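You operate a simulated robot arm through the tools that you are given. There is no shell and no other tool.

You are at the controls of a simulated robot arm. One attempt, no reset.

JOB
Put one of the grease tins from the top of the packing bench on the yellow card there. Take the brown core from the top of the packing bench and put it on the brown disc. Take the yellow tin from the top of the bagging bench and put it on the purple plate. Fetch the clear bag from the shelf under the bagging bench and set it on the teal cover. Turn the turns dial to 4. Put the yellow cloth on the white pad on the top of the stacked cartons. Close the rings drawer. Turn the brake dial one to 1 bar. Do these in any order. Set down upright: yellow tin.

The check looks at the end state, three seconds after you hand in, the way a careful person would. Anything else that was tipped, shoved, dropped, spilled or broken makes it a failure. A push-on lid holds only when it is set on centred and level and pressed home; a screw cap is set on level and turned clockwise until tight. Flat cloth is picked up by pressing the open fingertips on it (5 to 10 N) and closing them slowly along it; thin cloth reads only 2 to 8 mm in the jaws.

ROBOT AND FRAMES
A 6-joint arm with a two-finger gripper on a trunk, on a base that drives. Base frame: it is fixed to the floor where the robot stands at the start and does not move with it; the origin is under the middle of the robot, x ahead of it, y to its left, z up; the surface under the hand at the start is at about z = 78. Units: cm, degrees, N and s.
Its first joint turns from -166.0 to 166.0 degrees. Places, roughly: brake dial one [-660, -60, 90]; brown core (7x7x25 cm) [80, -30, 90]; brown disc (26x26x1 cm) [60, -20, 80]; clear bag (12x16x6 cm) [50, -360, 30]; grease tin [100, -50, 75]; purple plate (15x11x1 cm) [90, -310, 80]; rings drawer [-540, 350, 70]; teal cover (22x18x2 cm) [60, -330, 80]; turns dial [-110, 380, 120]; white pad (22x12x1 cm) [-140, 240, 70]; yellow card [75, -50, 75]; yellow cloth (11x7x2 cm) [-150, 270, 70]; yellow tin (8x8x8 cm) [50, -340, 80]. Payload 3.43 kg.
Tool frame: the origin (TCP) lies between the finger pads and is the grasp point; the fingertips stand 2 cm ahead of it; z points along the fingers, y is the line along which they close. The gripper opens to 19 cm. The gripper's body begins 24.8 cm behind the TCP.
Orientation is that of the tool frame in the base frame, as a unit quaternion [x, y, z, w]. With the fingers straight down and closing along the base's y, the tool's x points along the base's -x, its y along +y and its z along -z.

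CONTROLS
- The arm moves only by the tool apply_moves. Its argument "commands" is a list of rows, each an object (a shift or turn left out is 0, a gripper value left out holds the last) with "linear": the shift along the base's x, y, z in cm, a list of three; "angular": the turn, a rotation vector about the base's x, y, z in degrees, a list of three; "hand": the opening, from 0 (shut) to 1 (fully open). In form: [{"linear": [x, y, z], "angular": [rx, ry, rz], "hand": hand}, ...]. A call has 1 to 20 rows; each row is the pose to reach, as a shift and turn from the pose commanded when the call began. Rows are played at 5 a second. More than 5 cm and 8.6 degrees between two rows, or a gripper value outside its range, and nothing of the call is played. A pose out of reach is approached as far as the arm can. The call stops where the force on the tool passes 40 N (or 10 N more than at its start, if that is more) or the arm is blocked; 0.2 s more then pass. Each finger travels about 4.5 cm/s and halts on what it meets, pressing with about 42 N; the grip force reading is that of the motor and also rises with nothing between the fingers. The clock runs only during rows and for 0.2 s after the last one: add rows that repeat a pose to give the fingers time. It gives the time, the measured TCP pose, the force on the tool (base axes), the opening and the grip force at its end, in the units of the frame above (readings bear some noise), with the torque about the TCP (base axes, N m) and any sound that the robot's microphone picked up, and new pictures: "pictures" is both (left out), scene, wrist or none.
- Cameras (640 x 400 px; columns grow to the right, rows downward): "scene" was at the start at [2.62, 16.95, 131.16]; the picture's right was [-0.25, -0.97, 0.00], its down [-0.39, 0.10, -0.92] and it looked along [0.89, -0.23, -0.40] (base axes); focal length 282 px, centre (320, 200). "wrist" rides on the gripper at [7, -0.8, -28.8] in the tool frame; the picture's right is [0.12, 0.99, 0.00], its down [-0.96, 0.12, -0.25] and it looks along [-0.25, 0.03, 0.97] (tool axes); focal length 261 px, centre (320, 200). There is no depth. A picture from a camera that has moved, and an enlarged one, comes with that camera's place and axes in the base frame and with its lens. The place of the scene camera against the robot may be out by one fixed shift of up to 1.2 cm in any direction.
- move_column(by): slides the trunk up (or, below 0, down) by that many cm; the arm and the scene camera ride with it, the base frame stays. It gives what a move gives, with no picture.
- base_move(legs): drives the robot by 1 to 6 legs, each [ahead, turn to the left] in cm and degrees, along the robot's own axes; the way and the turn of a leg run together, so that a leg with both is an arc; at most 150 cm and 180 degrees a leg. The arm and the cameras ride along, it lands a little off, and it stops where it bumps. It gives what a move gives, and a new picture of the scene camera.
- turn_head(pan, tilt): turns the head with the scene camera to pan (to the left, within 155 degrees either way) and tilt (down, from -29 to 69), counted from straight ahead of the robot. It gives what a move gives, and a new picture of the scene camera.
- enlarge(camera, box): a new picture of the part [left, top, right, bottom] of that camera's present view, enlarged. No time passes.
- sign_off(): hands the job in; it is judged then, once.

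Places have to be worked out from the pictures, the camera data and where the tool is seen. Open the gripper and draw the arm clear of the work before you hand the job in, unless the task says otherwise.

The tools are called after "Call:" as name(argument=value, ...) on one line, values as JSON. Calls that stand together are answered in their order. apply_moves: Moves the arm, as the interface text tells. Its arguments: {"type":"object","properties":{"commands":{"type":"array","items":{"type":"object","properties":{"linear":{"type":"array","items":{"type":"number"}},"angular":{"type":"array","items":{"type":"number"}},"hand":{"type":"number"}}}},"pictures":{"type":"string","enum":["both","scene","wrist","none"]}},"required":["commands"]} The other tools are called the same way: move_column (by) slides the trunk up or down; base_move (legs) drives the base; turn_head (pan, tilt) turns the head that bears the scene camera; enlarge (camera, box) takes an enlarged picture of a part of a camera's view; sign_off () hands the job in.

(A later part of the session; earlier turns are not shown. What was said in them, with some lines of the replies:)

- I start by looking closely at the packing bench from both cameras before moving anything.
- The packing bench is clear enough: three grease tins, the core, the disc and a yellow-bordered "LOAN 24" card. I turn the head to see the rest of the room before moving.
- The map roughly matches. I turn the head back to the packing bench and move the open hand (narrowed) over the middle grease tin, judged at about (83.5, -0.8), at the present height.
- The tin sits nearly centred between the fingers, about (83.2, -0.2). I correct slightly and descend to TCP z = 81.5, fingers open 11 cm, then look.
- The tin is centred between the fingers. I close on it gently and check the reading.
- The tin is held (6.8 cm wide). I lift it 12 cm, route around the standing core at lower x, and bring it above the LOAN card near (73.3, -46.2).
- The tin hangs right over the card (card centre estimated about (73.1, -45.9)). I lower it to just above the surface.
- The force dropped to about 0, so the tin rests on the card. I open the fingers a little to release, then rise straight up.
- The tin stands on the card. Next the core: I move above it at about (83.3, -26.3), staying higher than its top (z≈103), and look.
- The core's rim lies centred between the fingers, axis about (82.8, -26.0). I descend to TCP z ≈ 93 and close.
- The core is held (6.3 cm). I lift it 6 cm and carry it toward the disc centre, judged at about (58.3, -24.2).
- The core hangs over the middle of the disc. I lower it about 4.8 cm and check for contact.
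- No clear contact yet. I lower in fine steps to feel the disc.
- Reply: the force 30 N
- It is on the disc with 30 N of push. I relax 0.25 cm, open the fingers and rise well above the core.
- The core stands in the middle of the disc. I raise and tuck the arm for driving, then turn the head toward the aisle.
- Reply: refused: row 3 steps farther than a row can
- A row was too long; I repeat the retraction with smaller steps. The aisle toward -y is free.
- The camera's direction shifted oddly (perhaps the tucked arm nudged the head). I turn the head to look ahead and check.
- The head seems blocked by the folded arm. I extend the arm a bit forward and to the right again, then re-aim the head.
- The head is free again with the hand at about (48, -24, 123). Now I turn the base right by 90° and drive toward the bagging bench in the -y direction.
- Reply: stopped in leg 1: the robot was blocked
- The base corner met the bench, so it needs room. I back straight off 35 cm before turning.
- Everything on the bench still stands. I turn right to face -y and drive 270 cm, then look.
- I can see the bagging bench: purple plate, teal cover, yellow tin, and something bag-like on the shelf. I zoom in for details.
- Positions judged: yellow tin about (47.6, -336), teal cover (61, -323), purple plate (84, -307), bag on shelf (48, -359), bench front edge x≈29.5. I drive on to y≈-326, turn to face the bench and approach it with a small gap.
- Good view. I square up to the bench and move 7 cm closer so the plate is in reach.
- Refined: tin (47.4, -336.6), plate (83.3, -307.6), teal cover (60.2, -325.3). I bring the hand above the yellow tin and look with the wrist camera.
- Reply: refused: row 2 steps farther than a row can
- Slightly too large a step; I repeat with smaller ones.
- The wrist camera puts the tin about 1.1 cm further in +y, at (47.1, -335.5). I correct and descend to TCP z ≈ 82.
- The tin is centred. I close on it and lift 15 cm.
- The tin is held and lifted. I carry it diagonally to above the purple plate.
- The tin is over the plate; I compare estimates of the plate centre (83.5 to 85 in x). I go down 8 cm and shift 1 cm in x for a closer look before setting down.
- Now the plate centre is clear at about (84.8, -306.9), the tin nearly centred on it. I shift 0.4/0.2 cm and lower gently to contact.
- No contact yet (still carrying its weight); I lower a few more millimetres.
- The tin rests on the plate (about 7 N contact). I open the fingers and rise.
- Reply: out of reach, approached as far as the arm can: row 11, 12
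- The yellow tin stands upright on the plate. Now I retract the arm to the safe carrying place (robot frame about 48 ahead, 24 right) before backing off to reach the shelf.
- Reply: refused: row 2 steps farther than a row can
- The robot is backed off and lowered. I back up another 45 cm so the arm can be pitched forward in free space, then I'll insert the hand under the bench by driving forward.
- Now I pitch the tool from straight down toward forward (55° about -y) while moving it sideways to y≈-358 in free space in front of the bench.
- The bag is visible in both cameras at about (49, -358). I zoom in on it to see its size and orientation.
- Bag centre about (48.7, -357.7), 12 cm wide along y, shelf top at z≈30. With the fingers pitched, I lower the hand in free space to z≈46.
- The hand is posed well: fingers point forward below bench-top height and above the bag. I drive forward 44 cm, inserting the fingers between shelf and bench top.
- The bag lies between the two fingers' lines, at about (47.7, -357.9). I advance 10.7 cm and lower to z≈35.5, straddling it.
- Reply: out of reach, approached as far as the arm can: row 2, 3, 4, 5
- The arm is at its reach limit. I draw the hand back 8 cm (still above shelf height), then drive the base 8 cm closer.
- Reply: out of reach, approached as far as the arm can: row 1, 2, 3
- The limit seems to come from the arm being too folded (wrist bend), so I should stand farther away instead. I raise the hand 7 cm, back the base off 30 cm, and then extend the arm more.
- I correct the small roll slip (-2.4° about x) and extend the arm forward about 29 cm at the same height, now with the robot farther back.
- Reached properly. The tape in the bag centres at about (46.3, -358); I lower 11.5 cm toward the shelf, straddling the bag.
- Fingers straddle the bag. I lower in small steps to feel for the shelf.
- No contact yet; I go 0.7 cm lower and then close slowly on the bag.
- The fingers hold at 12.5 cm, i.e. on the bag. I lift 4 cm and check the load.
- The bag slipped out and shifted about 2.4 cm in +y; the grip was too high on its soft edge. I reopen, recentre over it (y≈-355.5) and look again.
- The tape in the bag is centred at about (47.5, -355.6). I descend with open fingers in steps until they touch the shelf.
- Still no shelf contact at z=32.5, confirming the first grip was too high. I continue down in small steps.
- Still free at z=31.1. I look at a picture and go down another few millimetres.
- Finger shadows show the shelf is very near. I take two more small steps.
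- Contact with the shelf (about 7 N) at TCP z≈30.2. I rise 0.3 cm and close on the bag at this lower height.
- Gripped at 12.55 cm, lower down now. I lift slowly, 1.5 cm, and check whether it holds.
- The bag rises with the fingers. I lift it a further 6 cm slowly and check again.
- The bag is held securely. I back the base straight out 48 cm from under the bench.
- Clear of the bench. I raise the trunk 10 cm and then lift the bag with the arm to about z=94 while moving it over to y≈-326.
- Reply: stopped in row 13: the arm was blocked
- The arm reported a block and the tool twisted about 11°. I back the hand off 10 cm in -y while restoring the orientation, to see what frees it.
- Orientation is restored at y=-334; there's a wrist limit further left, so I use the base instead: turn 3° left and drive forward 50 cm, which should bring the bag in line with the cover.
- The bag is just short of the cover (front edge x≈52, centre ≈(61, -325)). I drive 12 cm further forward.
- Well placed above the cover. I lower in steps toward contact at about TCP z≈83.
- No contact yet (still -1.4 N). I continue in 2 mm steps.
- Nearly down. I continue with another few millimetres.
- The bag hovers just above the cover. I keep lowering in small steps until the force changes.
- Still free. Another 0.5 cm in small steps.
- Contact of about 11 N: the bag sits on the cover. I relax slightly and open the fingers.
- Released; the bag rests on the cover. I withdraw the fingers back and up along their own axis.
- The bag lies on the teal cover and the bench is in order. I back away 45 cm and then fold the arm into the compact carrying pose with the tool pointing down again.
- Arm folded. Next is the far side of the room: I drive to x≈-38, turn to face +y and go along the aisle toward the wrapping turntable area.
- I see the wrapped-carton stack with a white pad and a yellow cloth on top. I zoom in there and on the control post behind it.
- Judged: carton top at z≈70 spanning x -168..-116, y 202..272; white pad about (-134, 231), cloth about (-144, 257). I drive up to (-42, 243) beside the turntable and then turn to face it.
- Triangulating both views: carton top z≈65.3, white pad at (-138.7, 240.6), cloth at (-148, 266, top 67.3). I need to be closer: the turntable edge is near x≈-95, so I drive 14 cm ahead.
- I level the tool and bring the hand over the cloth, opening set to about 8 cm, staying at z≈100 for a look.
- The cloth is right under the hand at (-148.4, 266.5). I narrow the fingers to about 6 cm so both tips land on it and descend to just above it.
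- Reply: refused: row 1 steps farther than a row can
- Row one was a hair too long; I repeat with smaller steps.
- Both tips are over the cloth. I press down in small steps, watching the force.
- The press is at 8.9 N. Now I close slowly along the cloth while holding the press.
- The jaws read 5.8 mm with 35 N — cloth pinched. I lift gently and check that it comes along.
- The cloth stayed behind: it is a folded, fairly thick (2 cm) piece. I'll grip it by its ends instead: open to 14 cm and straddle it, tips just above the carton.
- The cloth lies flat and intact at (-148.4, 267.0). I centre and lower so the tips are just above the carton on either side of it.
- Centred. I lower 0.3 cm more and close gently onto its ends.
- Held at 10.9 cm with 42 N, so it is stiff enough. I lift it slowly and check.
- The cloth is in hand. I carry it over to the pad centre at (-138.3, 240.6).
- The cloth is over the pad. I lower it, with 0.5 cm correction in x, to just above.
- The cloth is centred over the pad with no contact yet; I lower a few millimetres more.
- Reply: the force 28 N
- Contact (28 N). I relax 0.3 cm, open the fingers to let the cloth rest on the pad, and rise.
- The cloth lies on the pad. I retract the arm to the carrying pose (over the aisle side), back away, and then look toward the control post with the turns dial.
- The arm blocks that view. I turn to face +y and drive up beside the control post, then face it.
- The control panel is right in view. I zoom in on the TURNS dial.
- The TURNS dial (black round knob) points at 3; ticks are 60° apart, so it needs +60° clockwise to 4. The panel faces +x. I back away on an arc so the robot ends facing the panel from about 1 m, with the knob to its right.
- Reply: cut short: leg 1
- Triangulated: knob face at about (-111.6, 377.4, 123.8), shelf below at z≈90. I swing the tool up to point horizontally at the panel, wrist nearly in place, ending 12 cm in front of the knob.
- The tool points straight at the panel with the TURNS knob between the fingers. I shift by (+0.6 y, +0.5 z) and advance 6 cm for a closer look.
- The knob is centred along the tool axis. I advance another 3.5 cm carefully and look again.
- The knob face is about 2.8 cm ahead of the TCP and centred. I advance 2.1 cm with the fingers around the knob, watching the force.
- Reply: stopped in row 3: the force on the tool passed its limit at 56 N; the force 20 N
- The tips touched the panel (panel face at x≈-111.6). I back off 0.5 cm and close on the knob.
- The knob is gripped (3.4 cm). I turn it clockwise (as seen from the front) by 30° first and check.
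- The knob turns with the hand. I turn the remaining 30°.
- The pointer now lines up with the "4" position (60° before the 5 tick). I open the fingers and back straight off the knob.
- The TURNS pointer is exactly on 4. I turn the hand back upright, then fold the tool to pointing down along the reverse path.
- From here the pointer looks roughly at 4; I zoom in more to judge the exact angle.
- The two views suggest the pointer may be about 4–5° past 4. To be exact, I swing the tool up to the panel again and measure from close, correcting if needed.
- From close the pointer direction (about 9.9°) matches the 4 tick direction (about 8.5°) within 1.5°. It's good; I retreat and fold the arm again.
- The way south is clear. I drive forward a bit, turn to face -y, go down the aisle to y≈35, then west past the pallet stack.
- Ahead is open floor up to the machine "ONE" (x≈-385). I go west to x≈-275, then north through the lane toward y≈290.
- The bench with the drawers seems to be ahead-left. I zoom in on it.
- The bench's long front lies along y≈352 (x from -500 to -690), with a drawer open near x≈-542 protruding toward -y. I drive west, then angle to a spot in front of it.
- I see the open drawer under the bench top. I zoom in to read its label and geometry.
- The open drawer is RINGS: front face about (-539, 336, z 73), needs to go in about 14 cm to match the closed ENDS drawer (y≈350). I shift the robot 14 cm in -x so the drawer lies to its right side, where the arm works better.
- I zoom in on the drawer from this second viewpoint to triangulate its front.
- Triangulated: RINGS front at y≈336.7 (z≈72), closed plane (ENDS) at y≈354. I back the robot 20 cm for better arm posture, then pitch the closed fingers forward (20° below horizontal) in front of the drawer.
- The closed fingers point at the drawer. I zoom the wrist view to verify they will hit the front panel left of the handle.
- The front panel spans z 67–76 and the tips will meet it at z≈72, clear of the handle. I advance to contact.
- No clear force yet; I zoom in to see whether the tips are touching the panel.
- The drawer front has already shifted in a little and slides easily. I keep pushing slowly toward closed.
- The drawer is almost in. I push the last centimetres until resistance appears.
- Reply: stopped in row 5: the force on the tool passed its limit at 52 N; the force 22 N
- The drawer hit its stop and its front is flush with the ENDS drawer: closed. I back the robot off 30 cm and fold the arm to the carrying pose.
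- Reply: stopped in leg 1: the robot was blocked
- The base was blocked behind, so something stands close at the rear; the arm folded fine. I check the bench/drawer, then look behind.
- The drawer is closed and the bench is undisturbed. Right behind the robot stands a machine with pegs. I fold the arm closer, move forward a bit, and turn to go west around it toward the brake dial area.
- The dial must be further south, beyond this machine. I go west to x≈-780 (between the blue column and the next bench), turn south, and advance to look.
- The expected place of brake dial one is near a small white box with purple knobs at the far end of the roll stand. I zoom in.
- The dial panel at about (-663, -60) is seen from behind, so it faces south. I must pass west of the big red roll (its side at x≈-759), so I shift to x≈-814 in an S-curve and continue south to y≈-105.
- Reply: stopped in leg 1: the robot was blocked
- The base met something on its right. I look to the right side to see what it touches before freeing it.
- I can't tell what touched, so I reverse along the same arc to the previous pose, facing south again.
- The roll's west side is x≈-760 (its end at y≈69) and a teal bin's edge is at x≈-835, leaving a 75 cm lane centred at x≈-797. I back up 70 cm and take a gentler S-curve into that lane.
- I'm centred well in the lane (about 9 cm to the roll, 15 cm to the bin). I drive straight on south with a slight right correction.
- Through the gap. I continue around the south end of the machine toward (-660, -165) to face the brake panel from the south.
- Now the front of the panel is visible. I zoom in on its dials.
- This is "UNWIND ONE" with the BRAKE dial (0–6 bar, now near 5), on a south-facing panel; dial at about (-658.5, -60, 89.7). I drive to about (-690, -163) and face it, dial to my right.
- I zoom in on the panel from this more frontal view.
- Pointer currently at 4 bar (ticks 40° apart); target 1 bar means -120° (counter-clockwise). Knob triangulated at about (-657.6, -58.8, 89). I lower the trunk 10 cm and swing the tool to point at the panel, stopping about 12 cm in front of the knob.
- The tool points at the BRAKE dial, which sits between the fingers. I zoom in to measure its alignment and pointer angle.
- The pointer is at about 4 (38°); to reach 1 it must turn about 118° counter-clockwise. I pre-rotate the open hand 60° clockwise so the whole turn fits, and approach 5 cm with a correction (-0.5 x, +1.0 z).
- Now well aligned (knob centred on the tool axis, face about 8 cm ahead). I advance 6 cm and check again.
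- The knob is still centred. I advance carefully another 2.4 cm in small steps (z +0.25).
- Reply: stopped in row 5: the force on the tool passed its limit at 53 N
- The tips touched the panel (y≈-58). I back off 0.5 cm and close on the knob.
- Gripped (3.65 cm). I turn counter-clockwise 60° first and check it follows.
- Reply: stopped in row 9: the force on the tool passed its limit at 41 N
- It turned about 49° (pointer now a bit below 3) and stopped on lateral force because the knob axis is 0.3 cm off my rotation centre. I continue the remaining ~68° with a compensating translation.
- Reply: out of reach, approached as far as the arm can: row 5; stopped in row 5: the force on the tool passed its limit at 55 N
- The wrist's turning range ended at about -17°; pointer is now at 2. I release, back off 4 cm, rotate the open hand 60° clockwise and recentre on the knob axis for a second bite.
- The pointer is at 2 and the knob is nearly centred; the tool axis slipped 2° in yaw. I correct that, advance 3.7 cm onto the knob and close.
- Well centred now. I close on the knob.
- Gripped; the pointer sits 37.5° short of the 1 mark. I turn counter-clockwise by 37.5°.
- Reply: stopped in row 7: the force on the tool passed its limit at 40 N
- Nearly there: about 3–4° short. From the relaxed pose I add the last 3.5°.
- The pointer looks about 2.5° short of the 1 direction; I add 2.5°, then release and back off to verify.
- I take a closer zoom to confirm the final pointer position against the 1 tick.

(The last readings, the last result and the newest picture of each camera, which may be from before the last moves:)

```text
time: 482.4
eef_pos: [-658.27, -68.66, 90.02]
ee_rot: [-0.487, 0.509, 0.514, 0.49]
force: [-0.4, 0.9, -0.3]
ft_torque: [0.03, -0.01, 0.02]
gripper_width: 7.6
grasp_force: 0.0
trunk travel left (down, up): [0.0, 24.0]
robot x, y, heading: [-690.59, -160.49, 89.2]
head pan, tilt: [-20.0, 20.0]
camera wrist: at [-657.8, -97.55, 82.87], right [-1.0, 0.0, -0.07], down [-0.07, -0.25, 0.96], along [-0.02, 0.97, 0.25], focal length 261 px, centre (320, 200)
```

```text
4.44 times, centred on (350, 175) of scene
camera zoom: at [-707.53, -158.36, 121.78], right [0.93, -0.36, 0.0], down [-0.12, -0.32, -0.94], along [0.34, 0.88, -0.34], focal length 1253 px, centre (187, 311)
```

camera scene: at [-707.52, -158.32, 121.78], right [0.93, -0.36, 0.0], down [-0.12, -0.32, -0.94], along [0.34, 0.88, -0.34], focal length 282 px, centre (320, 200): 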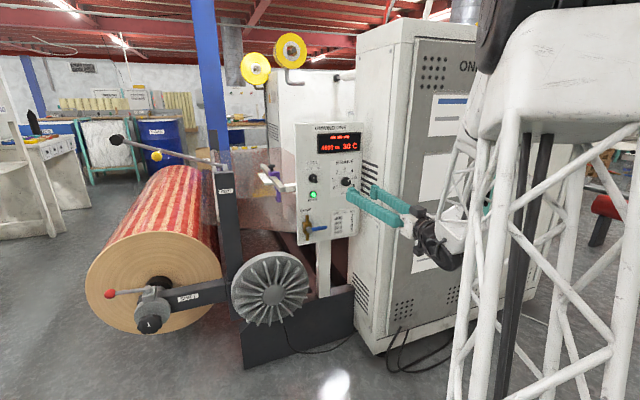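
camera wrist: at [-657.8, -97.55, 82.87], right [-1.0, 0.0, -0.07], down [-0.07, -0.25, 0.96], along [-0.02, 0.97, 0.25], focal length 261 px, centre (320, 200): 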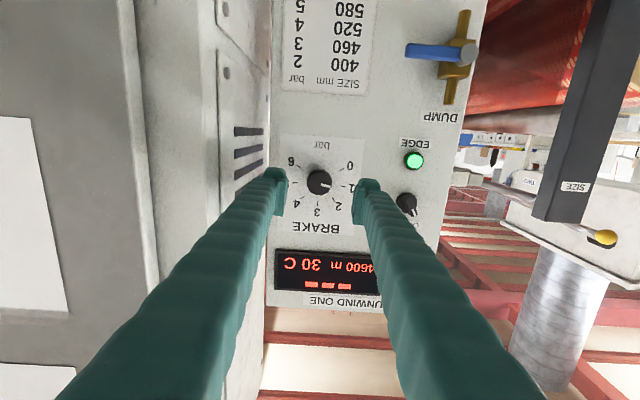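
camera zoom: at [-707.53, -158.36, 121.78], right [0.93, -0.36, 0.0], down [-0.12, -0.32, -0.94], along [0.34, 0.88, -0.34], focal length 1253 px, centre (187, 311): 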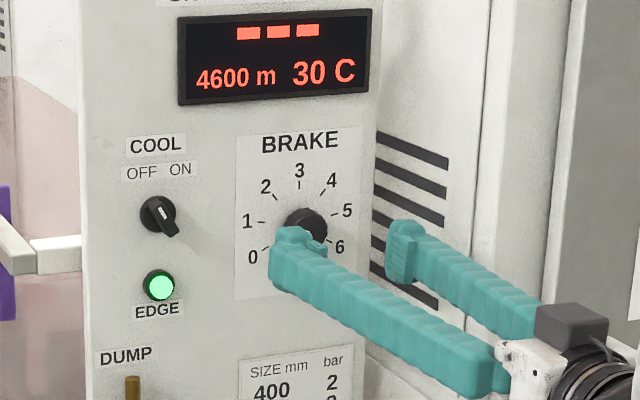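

The pointer is within about 1.4° of the 1 bar mark. I back the robot away 30 cm, then fold the arm up clear with the gripper open.

Call:
base_move(legs=[[-30, 0]])

Call:
apply_moves(commands=[{"linear": [-0.55, 0, 0.5], "angular": [-5, 0, 0], "hand": 0.5}, {"linear": [-1.1, -0.3, 1.0], "angular": [-10, 0, 0]}, {"linear": [-1.65, -0.8, 1.5], "angular": [-15, 0, 0]}, {"linear": [-2.2, -1.6, 2.0], "angular": [-20, 0, 0]}, {"linear": [-2.75, -2.7, 2.5], "angular": [-25, 0, 0]}, {"linear": [-3.3, -4.1, 3.0], "angular": [-30, 0, 0]}, {"linear": [-3.85, -5.7, 3.5], "angular": [-35, 0, 0]}, {"linear": [-4.4, -7.6, 4.0], "angular": [-40, 0, 0]}, {"linear": [-4.95, -9.7, 4.7], "angular": [-45, 0, 0]}, {"linear": [-5.5, -12, 5.5], "angular": [-50, 0, 0]}, {"linear": [-6.05, -14.5, 6.4], "angular": [-55, 0, 0]}, {"linear": [-6.6, -17.2, 7.4], "angular": [-60, 0, 0]}, {"linear": [-7.15, -20, 8.4], "angular": [-65, 0, 0]}, {"linear": [-7.7, -23, 9.4], "angular": [-70, 0, 0]}, {"linear": [-8.25, -26, 10.4], "angular": [-75, 0, 0]}, {"linear": [-8.8, -29, 11.6], "angular": [-80, 0, 0]}, {"linear": [-9.35, -32, 12.8], "angular": [-85, 0, 0]}, {"linear": [-9.9, -35.3, 13.66], "angular": [-90, 0, 0]}], pictures="scene")

Call:
enlarge(camera="scene", box=[280, 120, 400, 270])

```text
time: 484.4
eef_pos: [-658.47, -98.43, 90.09]
ee_rot: [-0.486, 0.51, 0.513, 0.491]
force: [0.3, -0.7, -0.9]
ft_torque: [0.0, 0.02, 0.04]
gripper_width: 7.59
grasp_force: 0.0
trunk travel left (down, up): [0.0, 24.0]
robot x, y, heading: [-691.19, -190.5, 88.8]
head pan, tilt: [-20.0, 20.0]
camera scene: at [-708.05, -187.84, 121.78], right [0.93, -0.36, 0.0], down [-0.12, -0.32, -0.94], along [0.34, 0.88, -0.34], focal length 282 px, centre (320, 200)
```

scene: 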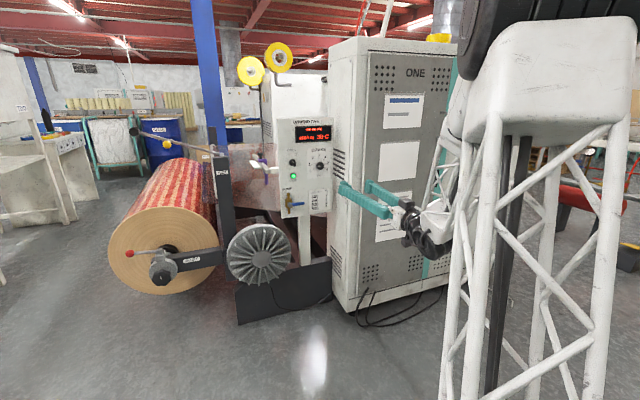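

```text
time: 488.2
eef_pos: [-668.28, -133.92, 103.87]
ee_rot: [-0.69, 0.724, 0.001, 0.002]
force: [0.1, 0.2, 0.9]
ft_torque: [-0.01, 0.0, 0.01]
gripper_width: 9.5
grasp_force: 0.0
trunk travel left (down, up): [0.0, 24.0]
robot x, y, heading: [-691.1, -190.2, 88.9]
head pan, tilt: [-20.0, 20.0]
camera scene: at [-708.06, -187.84, 121.77], right [0.93, -0.36, 0.0], down [-0.12, -0.32, -0.94], along [0.34, 0.88, -0.34], focal length 282 px, centre (320, 200)
```

scene: 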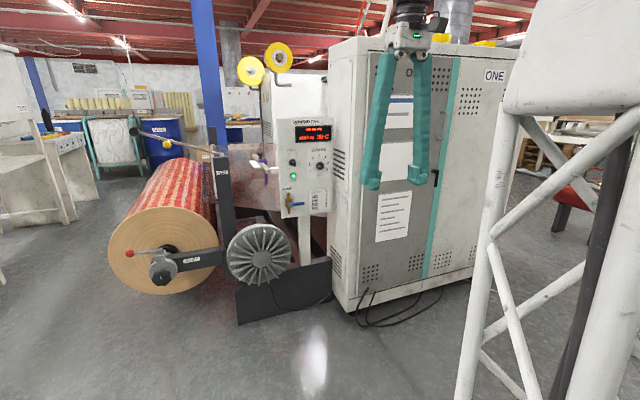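

```text
2.67 times, centred on (340, 195) of scene
camera zoom: at [-708.06, -187.84, 121.77], right [0.93, -0.36, 0.0], down [-0.12, -0.32, -0.94], along [0.34, 0.88, -0.34], focal length 752 px, centre (267, 213)
```

zoom: 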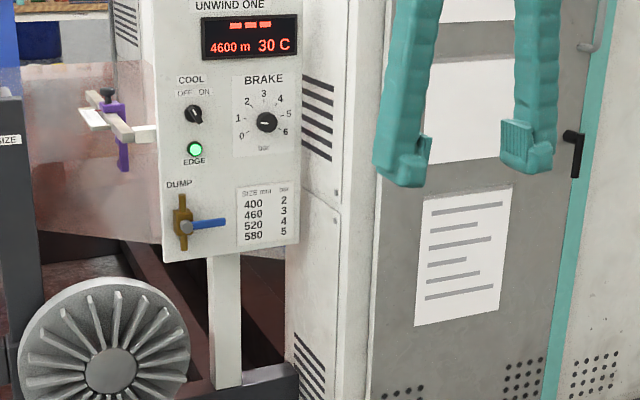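

The arm is folded clear with the gripper open. The BRAKE dial on UNWIND ONE reads 1 bar. I checked the other seven items by camera as I finished each one: tin on card, core on disc, yellow tin upright on plate, bag on cover, TURNS at 4, cloth on pad, RINGS drawer closed. I hand the job in.

Call:
sign_off()

```text
The job is handed in.
```

I handed in the job with all eight items done. I checked each one on camera as I finished it, but I did not drive back for a last look at the earlier ones.

- **Grease tin:** one tin stands on the yellow-bordered "LOAN 24" card. It was the only yellow card I saw on the packing bench.
- **Brown core:** upright in the middle of the brown disc.
- **Yellow tin:** upright on the purple plate.
- **Clear bag:** on the teal cover, about 1.5 cm further back than centre, but on the cover. It slipped out of the fingers on the first try and slid about 2.5 cm along the shelf. The second, lower grip held.
- **Turns dial:** the pointer is within about 1.5° of 4. The marks are 60° apart.
- **Yellow cloth:** on the white pad. Pinching it from above didn't lift it, so I carried it by its ends.
- **Rings drawer:** pushed in until it hit its stop, flush with the drawer beside it.
- **Brake dial one:** set on the UNWIND ONE panel. The pointer is about 1.4° short of the 1 bar mark, with marks 40° apart.

**Bumps:** The robot's base bumped into things a few times while driving:
- Early on it touched the packing bench, and everything on the bench was still in place afterwards.
- It was stopped once while backing up near the drawer bench, probably by the pegged machine behind it.
- It was stopped once beside the big red roll. I couldn't tell what it touched.

In the pictures I took afterwards I saw nothing moved or knocked over, but I did not inspect the last two spots closely.
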